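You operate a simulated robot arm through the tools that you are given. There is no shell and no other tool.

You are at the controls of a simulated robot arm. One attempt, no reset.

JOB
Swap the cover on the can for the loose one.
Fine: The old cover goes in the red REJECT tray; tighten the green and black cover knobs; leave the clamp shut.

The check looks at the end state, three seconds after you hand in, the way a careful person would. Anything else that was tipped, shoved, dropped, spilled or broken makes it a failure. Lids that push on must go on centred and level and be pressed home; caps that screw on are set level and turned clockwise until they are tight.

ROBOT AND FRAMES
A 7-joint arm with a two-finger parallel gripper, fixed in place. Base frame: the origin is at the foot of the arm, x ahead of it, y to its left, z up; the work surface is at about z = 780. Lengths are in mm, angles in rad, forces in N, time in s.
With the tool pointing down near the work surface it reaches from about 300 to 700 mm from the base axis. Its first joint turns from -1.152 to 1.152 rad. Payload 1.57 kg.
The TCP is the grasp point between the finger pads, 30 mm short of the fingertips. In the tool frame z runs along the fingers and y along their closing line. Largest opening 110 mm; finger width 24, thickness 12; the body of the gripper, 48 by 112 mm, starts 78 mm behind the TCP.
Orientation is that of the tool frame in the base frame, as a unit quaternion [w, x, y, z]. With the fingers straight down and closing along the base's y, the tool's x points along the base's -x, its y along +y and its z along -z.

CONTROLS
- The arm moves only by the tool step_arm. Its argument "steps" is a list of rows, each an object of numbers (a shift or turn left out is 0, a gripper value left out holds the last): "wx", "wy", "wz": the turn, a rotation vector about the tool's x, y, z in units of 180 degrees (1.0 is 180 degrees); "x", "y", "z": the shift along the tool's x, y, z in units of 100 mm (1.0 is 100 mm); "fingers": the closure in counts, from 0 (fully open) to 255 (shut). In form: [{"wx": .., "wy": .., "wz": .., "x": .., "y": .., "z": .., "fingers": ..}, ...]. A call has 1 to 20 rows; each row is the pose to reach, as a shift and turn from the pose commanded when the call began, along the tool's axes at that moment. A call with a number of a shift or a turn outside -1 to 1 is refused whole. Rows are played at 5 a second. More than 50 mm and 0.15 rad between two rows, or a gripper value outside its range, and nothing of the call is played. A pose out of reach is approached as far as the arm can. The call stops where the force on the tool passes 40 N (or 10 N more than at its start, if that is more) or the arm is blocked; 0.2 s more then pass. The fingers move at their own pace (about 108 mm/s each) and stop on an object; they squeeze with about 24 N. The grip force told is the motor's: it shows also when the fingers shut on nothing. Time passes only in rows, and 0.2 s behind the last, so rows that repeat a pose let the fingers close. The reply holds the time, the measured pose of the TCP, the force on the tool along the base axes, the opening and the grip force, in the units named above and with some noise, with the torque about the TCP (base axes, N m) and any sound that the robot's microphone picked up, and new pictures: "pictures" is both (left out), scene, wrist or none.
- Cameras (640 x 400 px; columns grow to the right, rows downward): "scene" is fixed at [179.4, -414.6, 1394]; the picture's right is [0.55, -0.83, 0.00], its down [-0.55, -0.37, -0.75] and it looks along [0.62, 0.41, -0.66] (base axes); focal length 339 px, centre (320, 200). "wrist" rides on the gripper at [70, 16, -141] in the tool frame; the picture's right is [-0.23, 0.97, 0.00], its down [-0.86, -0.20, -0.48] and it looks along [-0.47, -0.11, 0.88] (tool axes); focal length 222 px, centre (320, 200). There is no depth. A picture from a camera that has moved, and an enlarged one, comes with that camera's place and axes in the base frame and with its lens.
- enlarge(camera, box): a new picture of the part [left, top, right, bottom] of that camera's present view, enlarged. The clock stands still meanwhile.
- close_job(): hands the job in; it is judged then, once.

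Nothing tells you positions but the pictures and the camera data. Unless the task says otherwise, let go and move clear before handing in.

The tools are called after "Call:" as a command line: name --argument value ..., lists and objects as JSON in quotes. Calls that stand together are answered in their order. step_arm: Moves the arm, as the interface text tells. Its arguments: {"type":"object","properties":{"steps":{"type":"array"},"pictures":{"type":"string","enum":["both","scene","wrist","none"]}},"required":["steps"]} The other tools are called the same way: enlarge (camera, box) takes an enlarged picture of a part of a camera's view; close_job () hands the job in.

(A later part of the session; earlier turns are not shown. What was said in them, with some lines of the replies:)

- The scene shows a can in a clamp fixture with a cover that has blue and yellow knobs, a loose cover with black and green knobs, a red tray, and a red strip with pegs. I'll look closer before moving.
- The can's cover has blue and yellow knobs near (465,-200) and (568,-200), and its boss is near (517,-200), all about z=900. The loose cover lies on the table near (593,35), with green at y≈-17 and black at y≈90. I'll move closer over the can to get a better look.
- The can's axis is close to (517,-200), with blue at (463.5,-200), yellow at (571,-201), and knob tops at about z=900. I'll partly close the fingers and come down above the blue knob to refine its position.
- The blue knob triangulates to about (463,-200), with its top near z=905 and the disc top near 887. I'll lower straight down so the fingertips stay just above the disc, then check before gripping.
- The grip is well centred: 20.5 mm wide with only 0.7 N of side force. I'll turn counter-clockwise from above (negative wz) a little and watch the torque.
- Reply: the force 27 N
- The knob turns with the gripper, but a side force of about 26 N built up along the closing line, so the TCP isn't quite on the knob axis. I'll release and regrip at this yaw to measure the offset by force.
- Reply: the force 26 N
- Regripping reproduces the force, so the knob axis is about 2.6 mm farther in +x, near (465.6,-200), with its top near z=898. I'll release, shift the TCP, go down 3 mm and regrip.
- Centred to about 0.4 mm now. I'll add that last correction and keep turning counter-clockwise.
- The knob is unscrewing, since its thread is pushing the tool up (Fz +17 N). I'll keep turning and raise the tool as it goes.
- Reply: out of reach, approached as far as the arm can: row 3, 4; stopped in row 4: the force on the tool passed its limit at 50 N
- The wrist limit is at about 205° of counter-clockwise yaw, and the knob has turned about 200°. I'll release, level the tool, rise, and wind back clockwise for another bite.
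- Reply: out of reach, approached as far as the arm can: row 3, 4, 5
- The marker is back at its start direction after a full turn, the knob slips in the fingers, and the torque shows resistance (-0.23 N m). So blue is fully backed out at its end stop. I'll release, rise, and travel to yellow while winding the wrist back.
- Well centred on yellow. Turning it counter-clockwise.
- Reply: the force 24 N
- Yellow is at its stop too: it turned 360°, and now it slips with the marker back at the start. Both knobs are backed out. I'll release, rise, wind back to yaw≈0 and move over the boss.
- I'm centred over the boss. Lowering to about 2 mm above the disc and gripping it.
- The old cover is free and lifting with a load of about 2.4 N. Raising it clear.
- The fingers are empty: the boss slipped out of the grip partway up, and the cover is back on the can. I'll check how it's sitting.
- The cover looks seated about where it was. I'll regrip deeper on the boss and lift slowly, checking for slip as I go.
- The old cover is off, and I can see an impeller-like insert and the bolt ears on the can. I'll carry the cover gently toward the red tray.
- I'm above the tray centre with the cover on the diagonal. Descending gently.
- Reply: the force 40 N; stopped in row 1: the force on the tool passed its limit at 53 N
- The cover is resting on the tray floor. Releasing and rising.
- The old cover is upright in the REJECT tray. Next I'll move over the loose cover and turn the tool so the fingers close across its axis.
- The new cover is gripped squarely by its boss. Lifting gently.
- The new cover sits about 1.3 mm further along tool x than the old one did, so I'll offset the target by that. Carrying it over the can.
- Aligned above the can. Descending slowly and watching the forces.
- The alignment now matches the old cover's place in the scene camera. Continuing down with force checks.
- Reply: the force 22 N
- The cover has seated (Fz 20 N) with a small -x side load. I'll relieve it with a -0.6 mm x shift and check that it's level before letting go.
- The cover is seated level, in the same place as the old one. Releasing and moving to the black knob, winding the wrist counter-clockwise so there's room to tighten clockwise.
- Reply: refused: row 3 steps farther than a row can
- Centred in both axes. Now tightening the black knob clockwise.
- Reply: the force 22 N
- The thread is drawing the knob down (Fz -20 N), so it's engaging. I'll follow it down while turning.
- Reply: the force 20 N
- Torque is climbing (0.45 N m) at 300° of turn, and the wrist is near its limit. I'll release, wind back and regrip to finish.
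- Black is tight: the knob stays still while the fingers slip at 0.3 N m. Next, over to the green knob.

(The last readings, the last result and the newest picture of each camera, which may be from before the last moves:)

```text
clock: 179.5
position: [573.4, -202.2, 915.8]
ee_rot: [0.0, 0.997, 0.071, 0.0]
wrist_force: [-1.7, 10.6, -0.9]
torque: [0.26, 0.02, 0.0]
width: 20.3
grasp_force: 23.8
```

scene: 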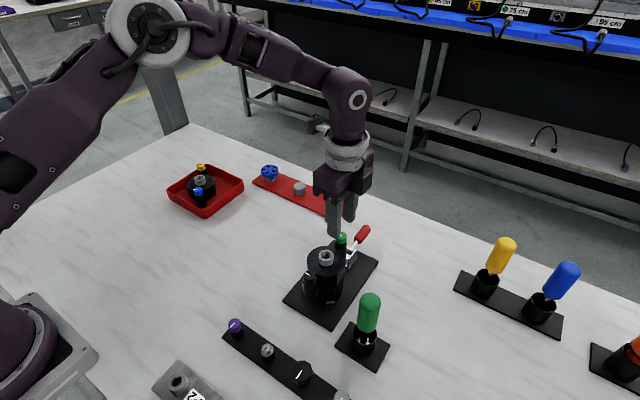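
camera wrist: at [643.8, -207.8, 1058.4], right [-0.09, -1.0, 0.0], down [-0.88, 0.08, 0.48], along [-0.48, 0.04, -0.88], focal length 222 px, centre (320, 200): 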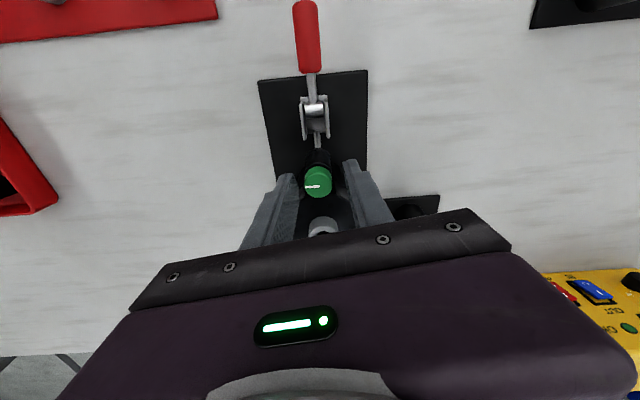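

Call:
step_arm --steps '[{"y": -0.009}, {"y": -0.009, "wz": 0.045}, {"y": -0.009, "wz": 0.09}, {"y": -0.009, "z": 0.001, "wz": 0.135}, {"y": -0.009, "z": 0.002, "wz": 0.18}, {"y": -0.009, "z": 0.003, "wz": 0.225}, {"y": -0.009, "z": 0.004, "wz": 0.27}, {"y": -0.009, "z": 0.005, "wz": 0.315}, {"y": -0.009, "z": 0.006, "wz": 0.36}, {"y": -0.009, "z": 0.007, "wz": 0.405}, {"y": -0.009, "z": 0.008, "wz": 0.45}, {"y": -0.009, "z": 0.009, "wz": 0.495}, {"y": -0.009, "z": 0.01, "wz": 0.54}]' --pictures "wrist"

Call:
enlarge --camera "wrist" --box '[270, 140, 370, 240]'

```text
clock: 182.3
position: [574.1, -200.6, 915.1]
ee_rot: [0.0, 0.711, -0.703, 0.002]
wrist_force: [6.6, -0.5, 2.9]
torque: [0.05, -0.13, 0.02]
width: 20.7
grasp_force: 24.0
camera wrist: at [556.9, -269.5, 1057.3], right [-0.98, 0.22, 0.0], down [0.19, 0.86, 0.48], along [0.11, 0.46, -0.88], focal length 222 px, centre (320, 200)
```

wrist: 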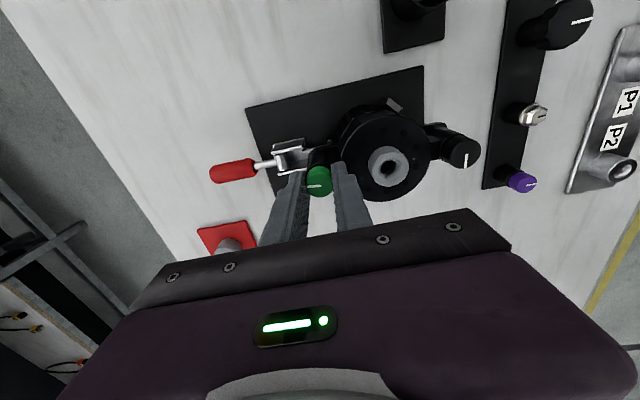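

```text
4.00 times, centred on (320, 190) of wrist
camera zoom: at [556.9, -269.5, 1057.3], right [-0.98, 0.22, 0.0], down [0.19, 0.86, 0.48], along [0.11, 0.46, -0.88], focal length 888 px, centre (320, 240)
```

zoom: 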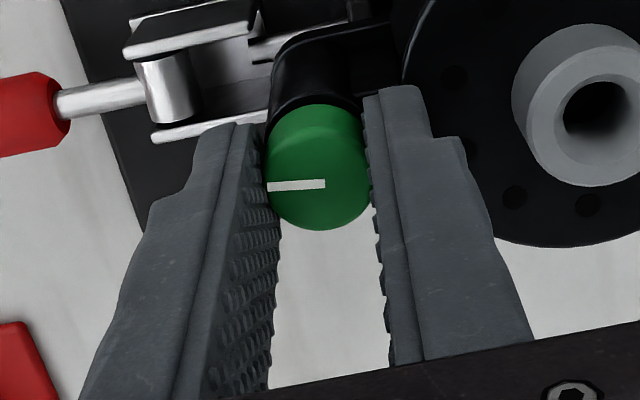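

Call:
step_arm --steps '[{"y": -0.003, "wz": 0.045}, {"y": -0.003, "wz": 0.09}, {"y": -0.003, "wz": 0.135}, {"y": -0.003, "wz": 0.18}, {"y": -0.003, "wz": 0.225}, {"y": -0.003, "wz": 0.27}, {"y": -0.003, "wz": 0.315}, {"y": -0.003, "wz": 0.36}, {"y": -0.003, "wz": 0.405}, {"y": -0.003, "wz": 0.45}, {"y": -0.003, "wz": 0.495}, {"y": -0.003, "wz": 0.54}]' --pictures "none"

Call:
enlarge --camera "wrist" --box '[270, 140, 370, 240]'

```text
clock: 184.9
position: [574.4, -200.1, 914.3]
ee_rot: [-0.001, 0.058, 0.998, -0.001]
wrist_force: [2.4, -4.1, -7.6]
torque: [-0.08, 0.07, 0.02]
width: 20.4
grasp_force: 23.8
```

```text
4.00 times, centred on (320, 190) of wrist
camera zoom: at [505.7, -175.9, 1056.9], right [0.34, 0.94, 0.0], down [0.83, -0.29, 0.48], along [0.45, -0.16, -0.88], focal length 888 px, centre (320, 240)
```

zoom: 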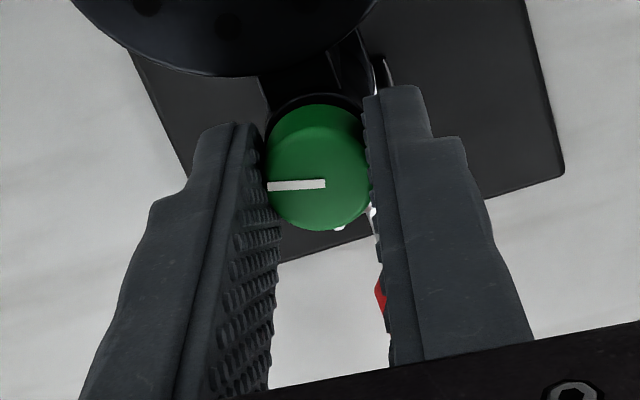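

Call:
step_arm --steps '[{"wz": 0.045}, {"wz": 0.09}, {"wz": 0.135}, {"wz": 0.18}, {"wz": 0.225}, {"wz": 0.27}, {"wz": 0.315}, {"wz": 0.36}, {"wz": 0.405}, {"wz": 0.45}, {"wz": 0.495}, {"wz": 0.54}, {"wz": 0.58}]' --pictures "none"

Call:
enlarge --camera "wrist" --box '[270, 140, 370, 240]'

```text
clock: 187.7
position: [574.4, -199.9, 915.1]
ee_rot: [0.0, 0.825, 0.566, -0.001]
wrist_force: [-8.3, -8.7, -18.6]
torque: [-0.03, 0.03, 0.0]
width: 20.5
grasp_force: 24.2
```

```text
4.00 times, centred on (320, 190) of wrist
camera zoom: at [613.1, -140.7, 1056.5], right [0.83, -0.56, 0.0], down [-0.49, -0.73, 0.48], along [-0.27, -0.4, -0.88], focal length 888 px, centre (320, 240)
```

zoom: 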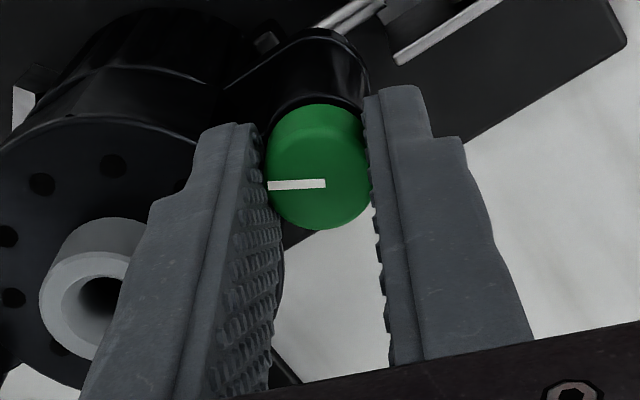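

Call:
step_arm --steps '[{"fingers": 165}, {"fingers": 165}, {"wz": -0.045}, {"wz": -0.09}, {"wz": -0.135}, {"wz": -0.18}, {"wz": -0.225}, {"wz": -0.27}, {"wz": -0.315}, {"wz": -0.36}, {"wz": -0.405}, {"wz": -0.45}, {"wz": -0.495}, {"wz": -0.54}, {"wz": -0.585}, {"wz": -0.615}, {"wz": -0.615, "fingers": 255}, {"wz": -0.615, "fingers": 255}, {"wz": -0.615, "fingers": 255}]' --pictures "none"

Call:
step_arm --steps '[{"wz": 0.045}, {"wz": 0.09}, {"wz": 0.135}, {"wz": 0.18}, {"wz": 0.225}, {"wz": 0.27}]' --pictures "none"

Call:
enlarge --camera "wrist" --box '[270, 140, 370, 240]'

```text
clock: 191.7
position: [574.2, -199.1, 914.3]
ee_rot: [0.002, 0.001, 1.0, -0.002]
wrist_force: [-0.1, -0.9, -0.2]
torque: [0.0, 0.0, -0.03]
width: 20.7
grasp_force: 23.8
```

```text
clock: 193.1
position: [574.1, -200.1, 914.4]
ee_rot: [0.001, 0.413, 0.911, -0.002]
wrist_force: [5.0, -11.9, -4.3]
torque: [-0.31, -0.16, 0.0]
width: 20.7
grasp_force: 24.5
```

```text
4.00 times, centred on (320, 190) of wrist
camera zoom: at [539.4, -136.8, 1057.0], right [0.88, 0.47, 0.0], down [0.41, -0.77, 0.48], along [0.23, -0.43, -0.88], focal length 888 px, centre (320, 240)
```

zoom: 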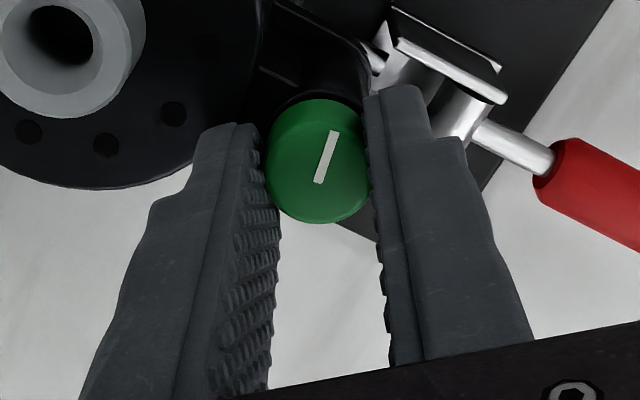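

Call:
step_arm --steps '[{"wz": 0.04}, {"wz": 0.08}, {"wz": 0.12}]' --pictures "none"

Call:
enlarge --camera "wrist" --box '[270, 140, 370, 240]'

Call:
step_arm --steps '[{"wz": 0.04}, {"wz": 0.08}, {"wz": 0.12}, {"wz": 0.16}]' --pictures "none"

Call:
enlarge --camera "wrist" --box '[270, 140, 370, 240]'

```text
clock: 193.9
position: [574.4, -199.1, 914.9]
ee_rot: [0.001, 0.575, 0.818, 0.0]
wrist_force: [0.2, -6.6, -1.3]
torque: [-0.13, -0.17, 0.24]
width: 20.4
grasp_force: 24.0
```

```text
4.00 times, centred on (320, 190) of wrist
camera zoom: at [564.3, -127.8, 1056.9], right [0.99, 0.11, 0.0], down [0.1, -0.87, 0.48], along [0.05, -0.48, -0.88], focal length 888 px, centre (320, 240)
```

zoom: 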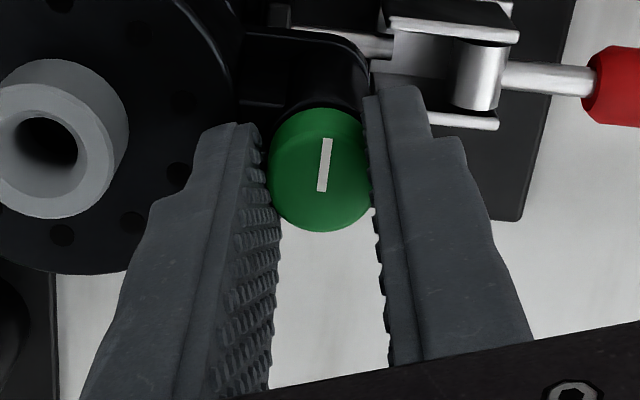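

```text
clock: 194.9
position: [574.5, -198.7, 915.0]
ee_rot: [0.001, 0.762, 0.648, 0.0]
wrist_force: [-0.2, -1.0, -0.3]
torque: [-0.09, 0.19, 0.26]
width: 20.7
grasp_force: 24.2
```

```text
4.00 times, centred on (320, 190) of wrist
camera zoom: at [600.1, -132.6, 1057.2], right [0.93, -0.38, 0.0], down [-0.33, -0.81, 0.48], along [-0.18, -0.44, -0.88], focal length 888 px, centre (320, 240)
```

zoom: 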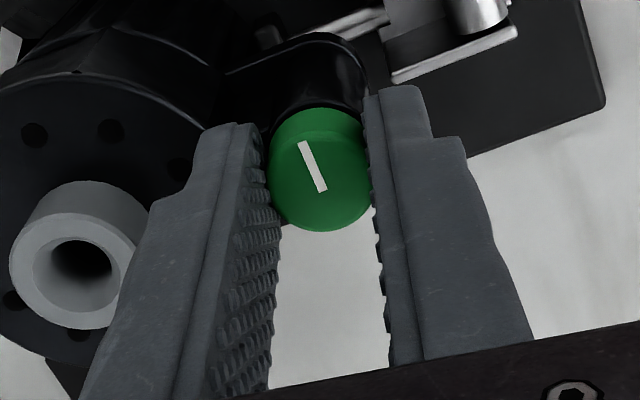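

Green is tight as well: it slips at 0.26 N m with the marker at its stop. I'll release, rise clear and inspect everything.

Call:
step_arm --steps '[{"fingers": 165}, {"fingers": 160}, {"fingers": 160, "z": -0.1}, {"fingers": 160, "z": -0.4}, {"fingers": 160, "z": -0.8}, {"fingers": 160, "z": -0.95}]' --pictures "none"

Call:
step_arm --steps '[{"wz": -0.045}, {"wz": -0.09}, {"wz": -0.135}, {"wz": -0.18}, {"wz": -0.225}, {"wz": -0.27}, {"wz": -0.315}, {"wz": -0.36}, {"wz": -0.405}, {"wz": -0.45}, {"wz": -0.495}, {"wz": -0.54}, {"wz": -0.55}, {"wz": -0.55, "z": -0.3}, {"wz": -0.55, "z": -0.3}]' --pictures "both"

Call:
enlarge --camera "scene" --box '[280, 220, 380, 320]'

Call:
enlarge --camera "wrist" --box '[230, 60, 400, 240]'

Call:
enlarge --camera "scene" --box '[160, 150, 260, 230]'

```text
clock: 196.3
position: [573.3, -200.1, 1013.2]
ee_rot: [0.002, 0.761, 0.649, -0.001]
wrist_force: [0.1, -0.3, 0.6]
torque: [-0.02, 0.01, 0.02]
width: 40.9
grasp_force: 0.1
```

```text
clock: 199.5
position: [573.6, -199.4, 1039.0]
ee_rot: [0.001, -0.001, 1.0, 0.0]
wrist_force: [0.1, -0.8, -0.2]
torque: [0.03, 0.0, 0.01]
width: 41.1
grasp_force: 0.1
camera wrist: at [502.8, -183.0, 1181.8], right [0.23, 0.97, 0.0], down [0.85, -0.2, 0.48], along [0.47, -0.11, -0.88], focal length 222 px, centre (320, 200)
```

scene: 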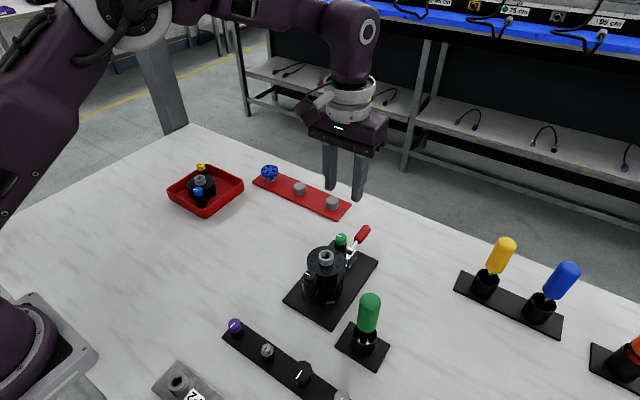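
wrist: 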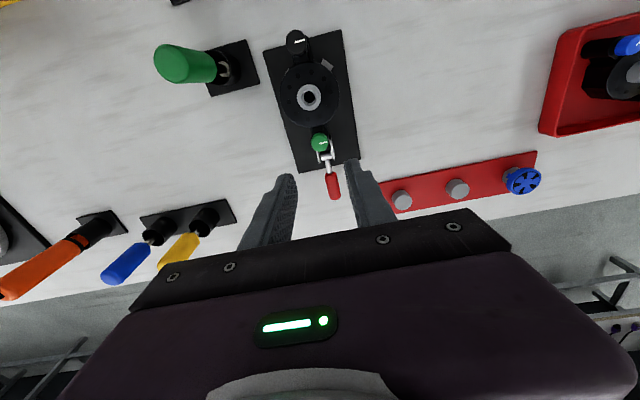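

```text
4.00 times, centred on (330, 270) of scene
camera zoom: at [179.4, -414.6, 1394.0], right [0.55, -0.83, 0.0], down [-0.55, -0.37, -0.75], along [0.62, 0.41, -0.66], focal length 1356 px, centre (280, -80)
```

zoom: 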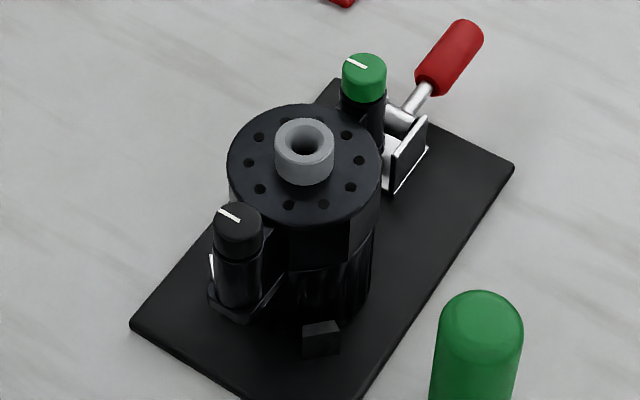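

```text
2.22 times, centred on (315, 150) of wrist
camera zoom: at [502.8, -183.0, 1181.8], right [0.23, 0.97, 0.0], down [0.85, -0.2, 0.48], along [0.47, -0.11, -0.88], focal length 494 px, centre (331, 311)
```

zoom: 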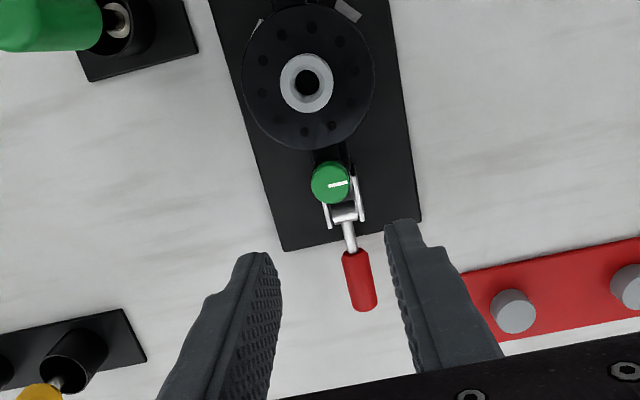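

```text
5.00 times, centred on (210, 190) of scene
camera zoom: at [179.4, -414.6, 1394.0], right [0.55, -0.83, 0.0], down [-0.55, -0.37, -0.75], along [0.62, 0.41, -0.66], focal length 1694 px, centre (870, 250)
```

zoom: 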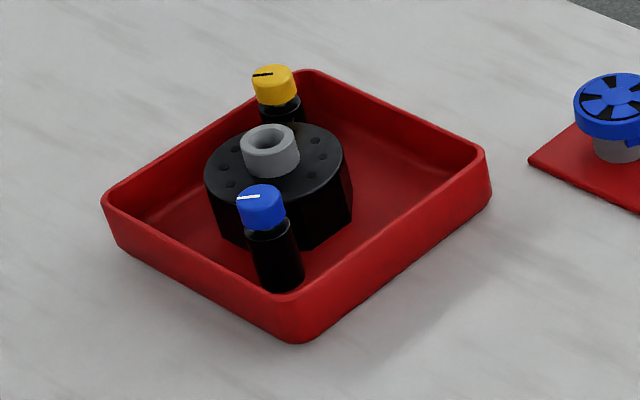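

Both knobs are back at their tight height with the markers at the stop. The cover is level and the clamp is still shut, and the old cover sits upright in the tray. I'll move the arm well clear and take a last look.

Call:
step_arm --steps '[{"z": -0.25, "x": 0.1, "y": 0.1}, {"z": -0.5, "x": 0.3, "y": 0.3}, {"z": -0.75, "x": 0.5, "y": 0.5}, {"z": -0.95, "x": 0.7, "y": 0.7}, {"z": -0.95, "x": 0.7, "y": 0.7}]' --pictures "both"

Call:
enlarge --camera "scene" --box '[280, 220, 380, 320]'

Call:
enlarge --camera "wrist" --box '[230, 60, 360, 200]'

```text
clock: 200.7
position: [503.0, -129.4, 1132.9]
ee_rot: [0.0, 0.001, 1.0, -0.001]
wrist_force: [-0.1, 0.2, 0.1]
torque: [-0.04, 0.01, 0.03]
width: 40.8
grasp_force: 0.0
camera wrist: at [432.3, -112.9, 1276.2], right [0.23, 0.97, 0.0], down [0.85, -0.2, 0.48], along [0.47, -0.11, -0.88], focal length 222 px, centre (320, 200)
```

scene: 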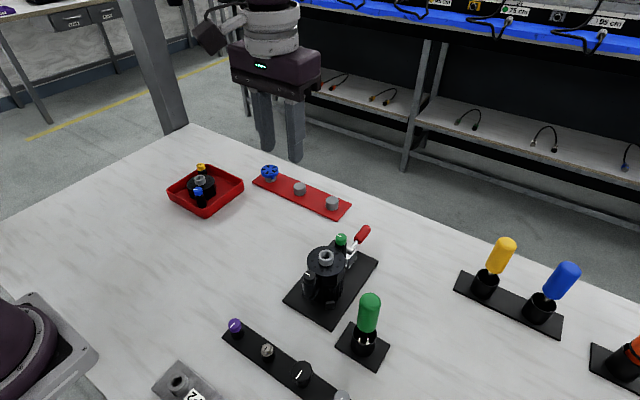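
wrist: 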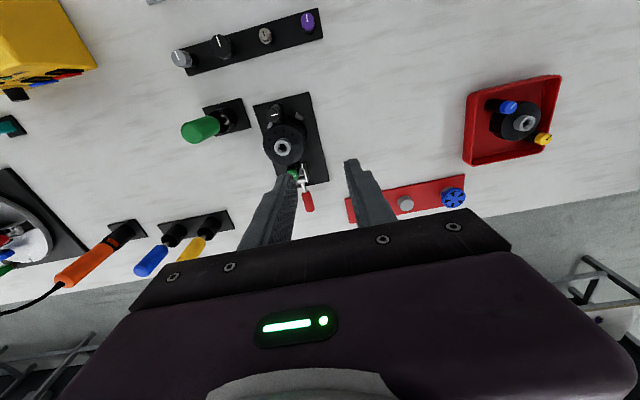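

```text
4.00 times, centred on (330, 270) of scene
camera zoom: at [179.4, -414.6, 1394.0], right [0.55, -0.83, 0.0], down [-0.55, -0.37, -0.75], along [0.62, 0.41, -0.66], focal length 1356 px, centre (280, -80)
```

zoom: 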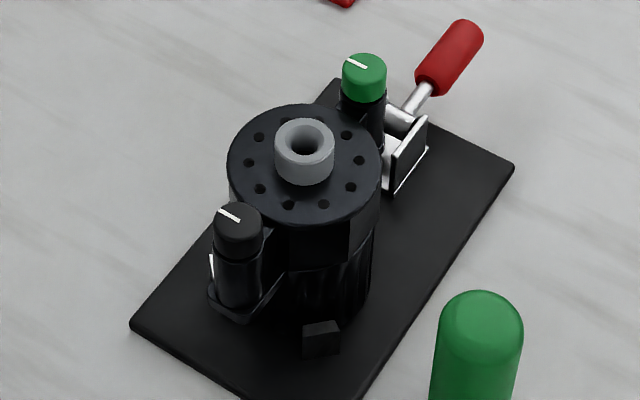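

```text
2.86 times, centred on (295, 130) of wrist
camera zoom: at [432.3, -112.9, 1276.2], right [0.23, 0.97, 0.0], down [0.85, -0.2, 0.48], along [0.47, -0.11, -0.88], focal length 635 px, centre (391, 400)
```

zoom: 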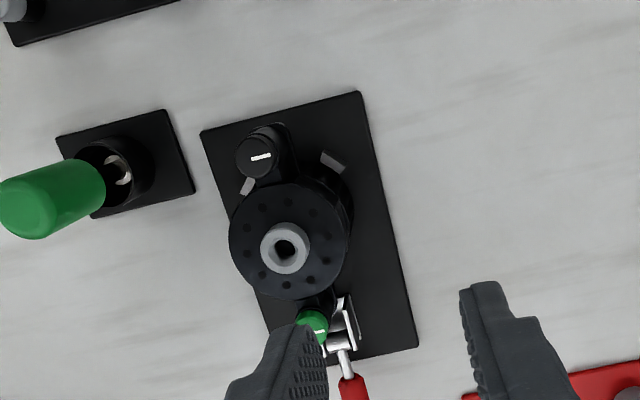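

The new cover is seated level on the can with the black and green knobs tight, and the clamp is still shut. The old cover is in the REJECT tray, the arm is clear, and nothing else has been disturbed. Handing in.

Call:
close_job

```text
The job is handed in.
```

The cover swap is finished and handed in; I haven't seen a result from the check.

- **New cover:** it sits level on the can, in the same place the old one was. I turned the black and green knobs clockwise until each stopped moving and the fingers slipped on it.
- **Old cover:** it is upright in the red REJECT tray, with its blue and yellow knobs backed out a full turn.
- **Clamp and bench:** the clamp stayed shut, and nothing else on the bench looks moved in the last pictures.

Three things happened along the way:
- **Dropped lift:** on the first lift the old cover slipped out of the grip and fell back onto the can. I lifted it again slowly, and the can and its insert looked undisturbed.
- **Hard set-down:** setting the old cover in the tray pressed down to 53 N before the arm stopped. The cover then slid about 10 mm inside the tray when I let go.
- **Wrist limit:** while I was loosening the blue knob, the wrist reached the end of its turn and the force hit 50 N before the arm stopped. I saw no damage from it.
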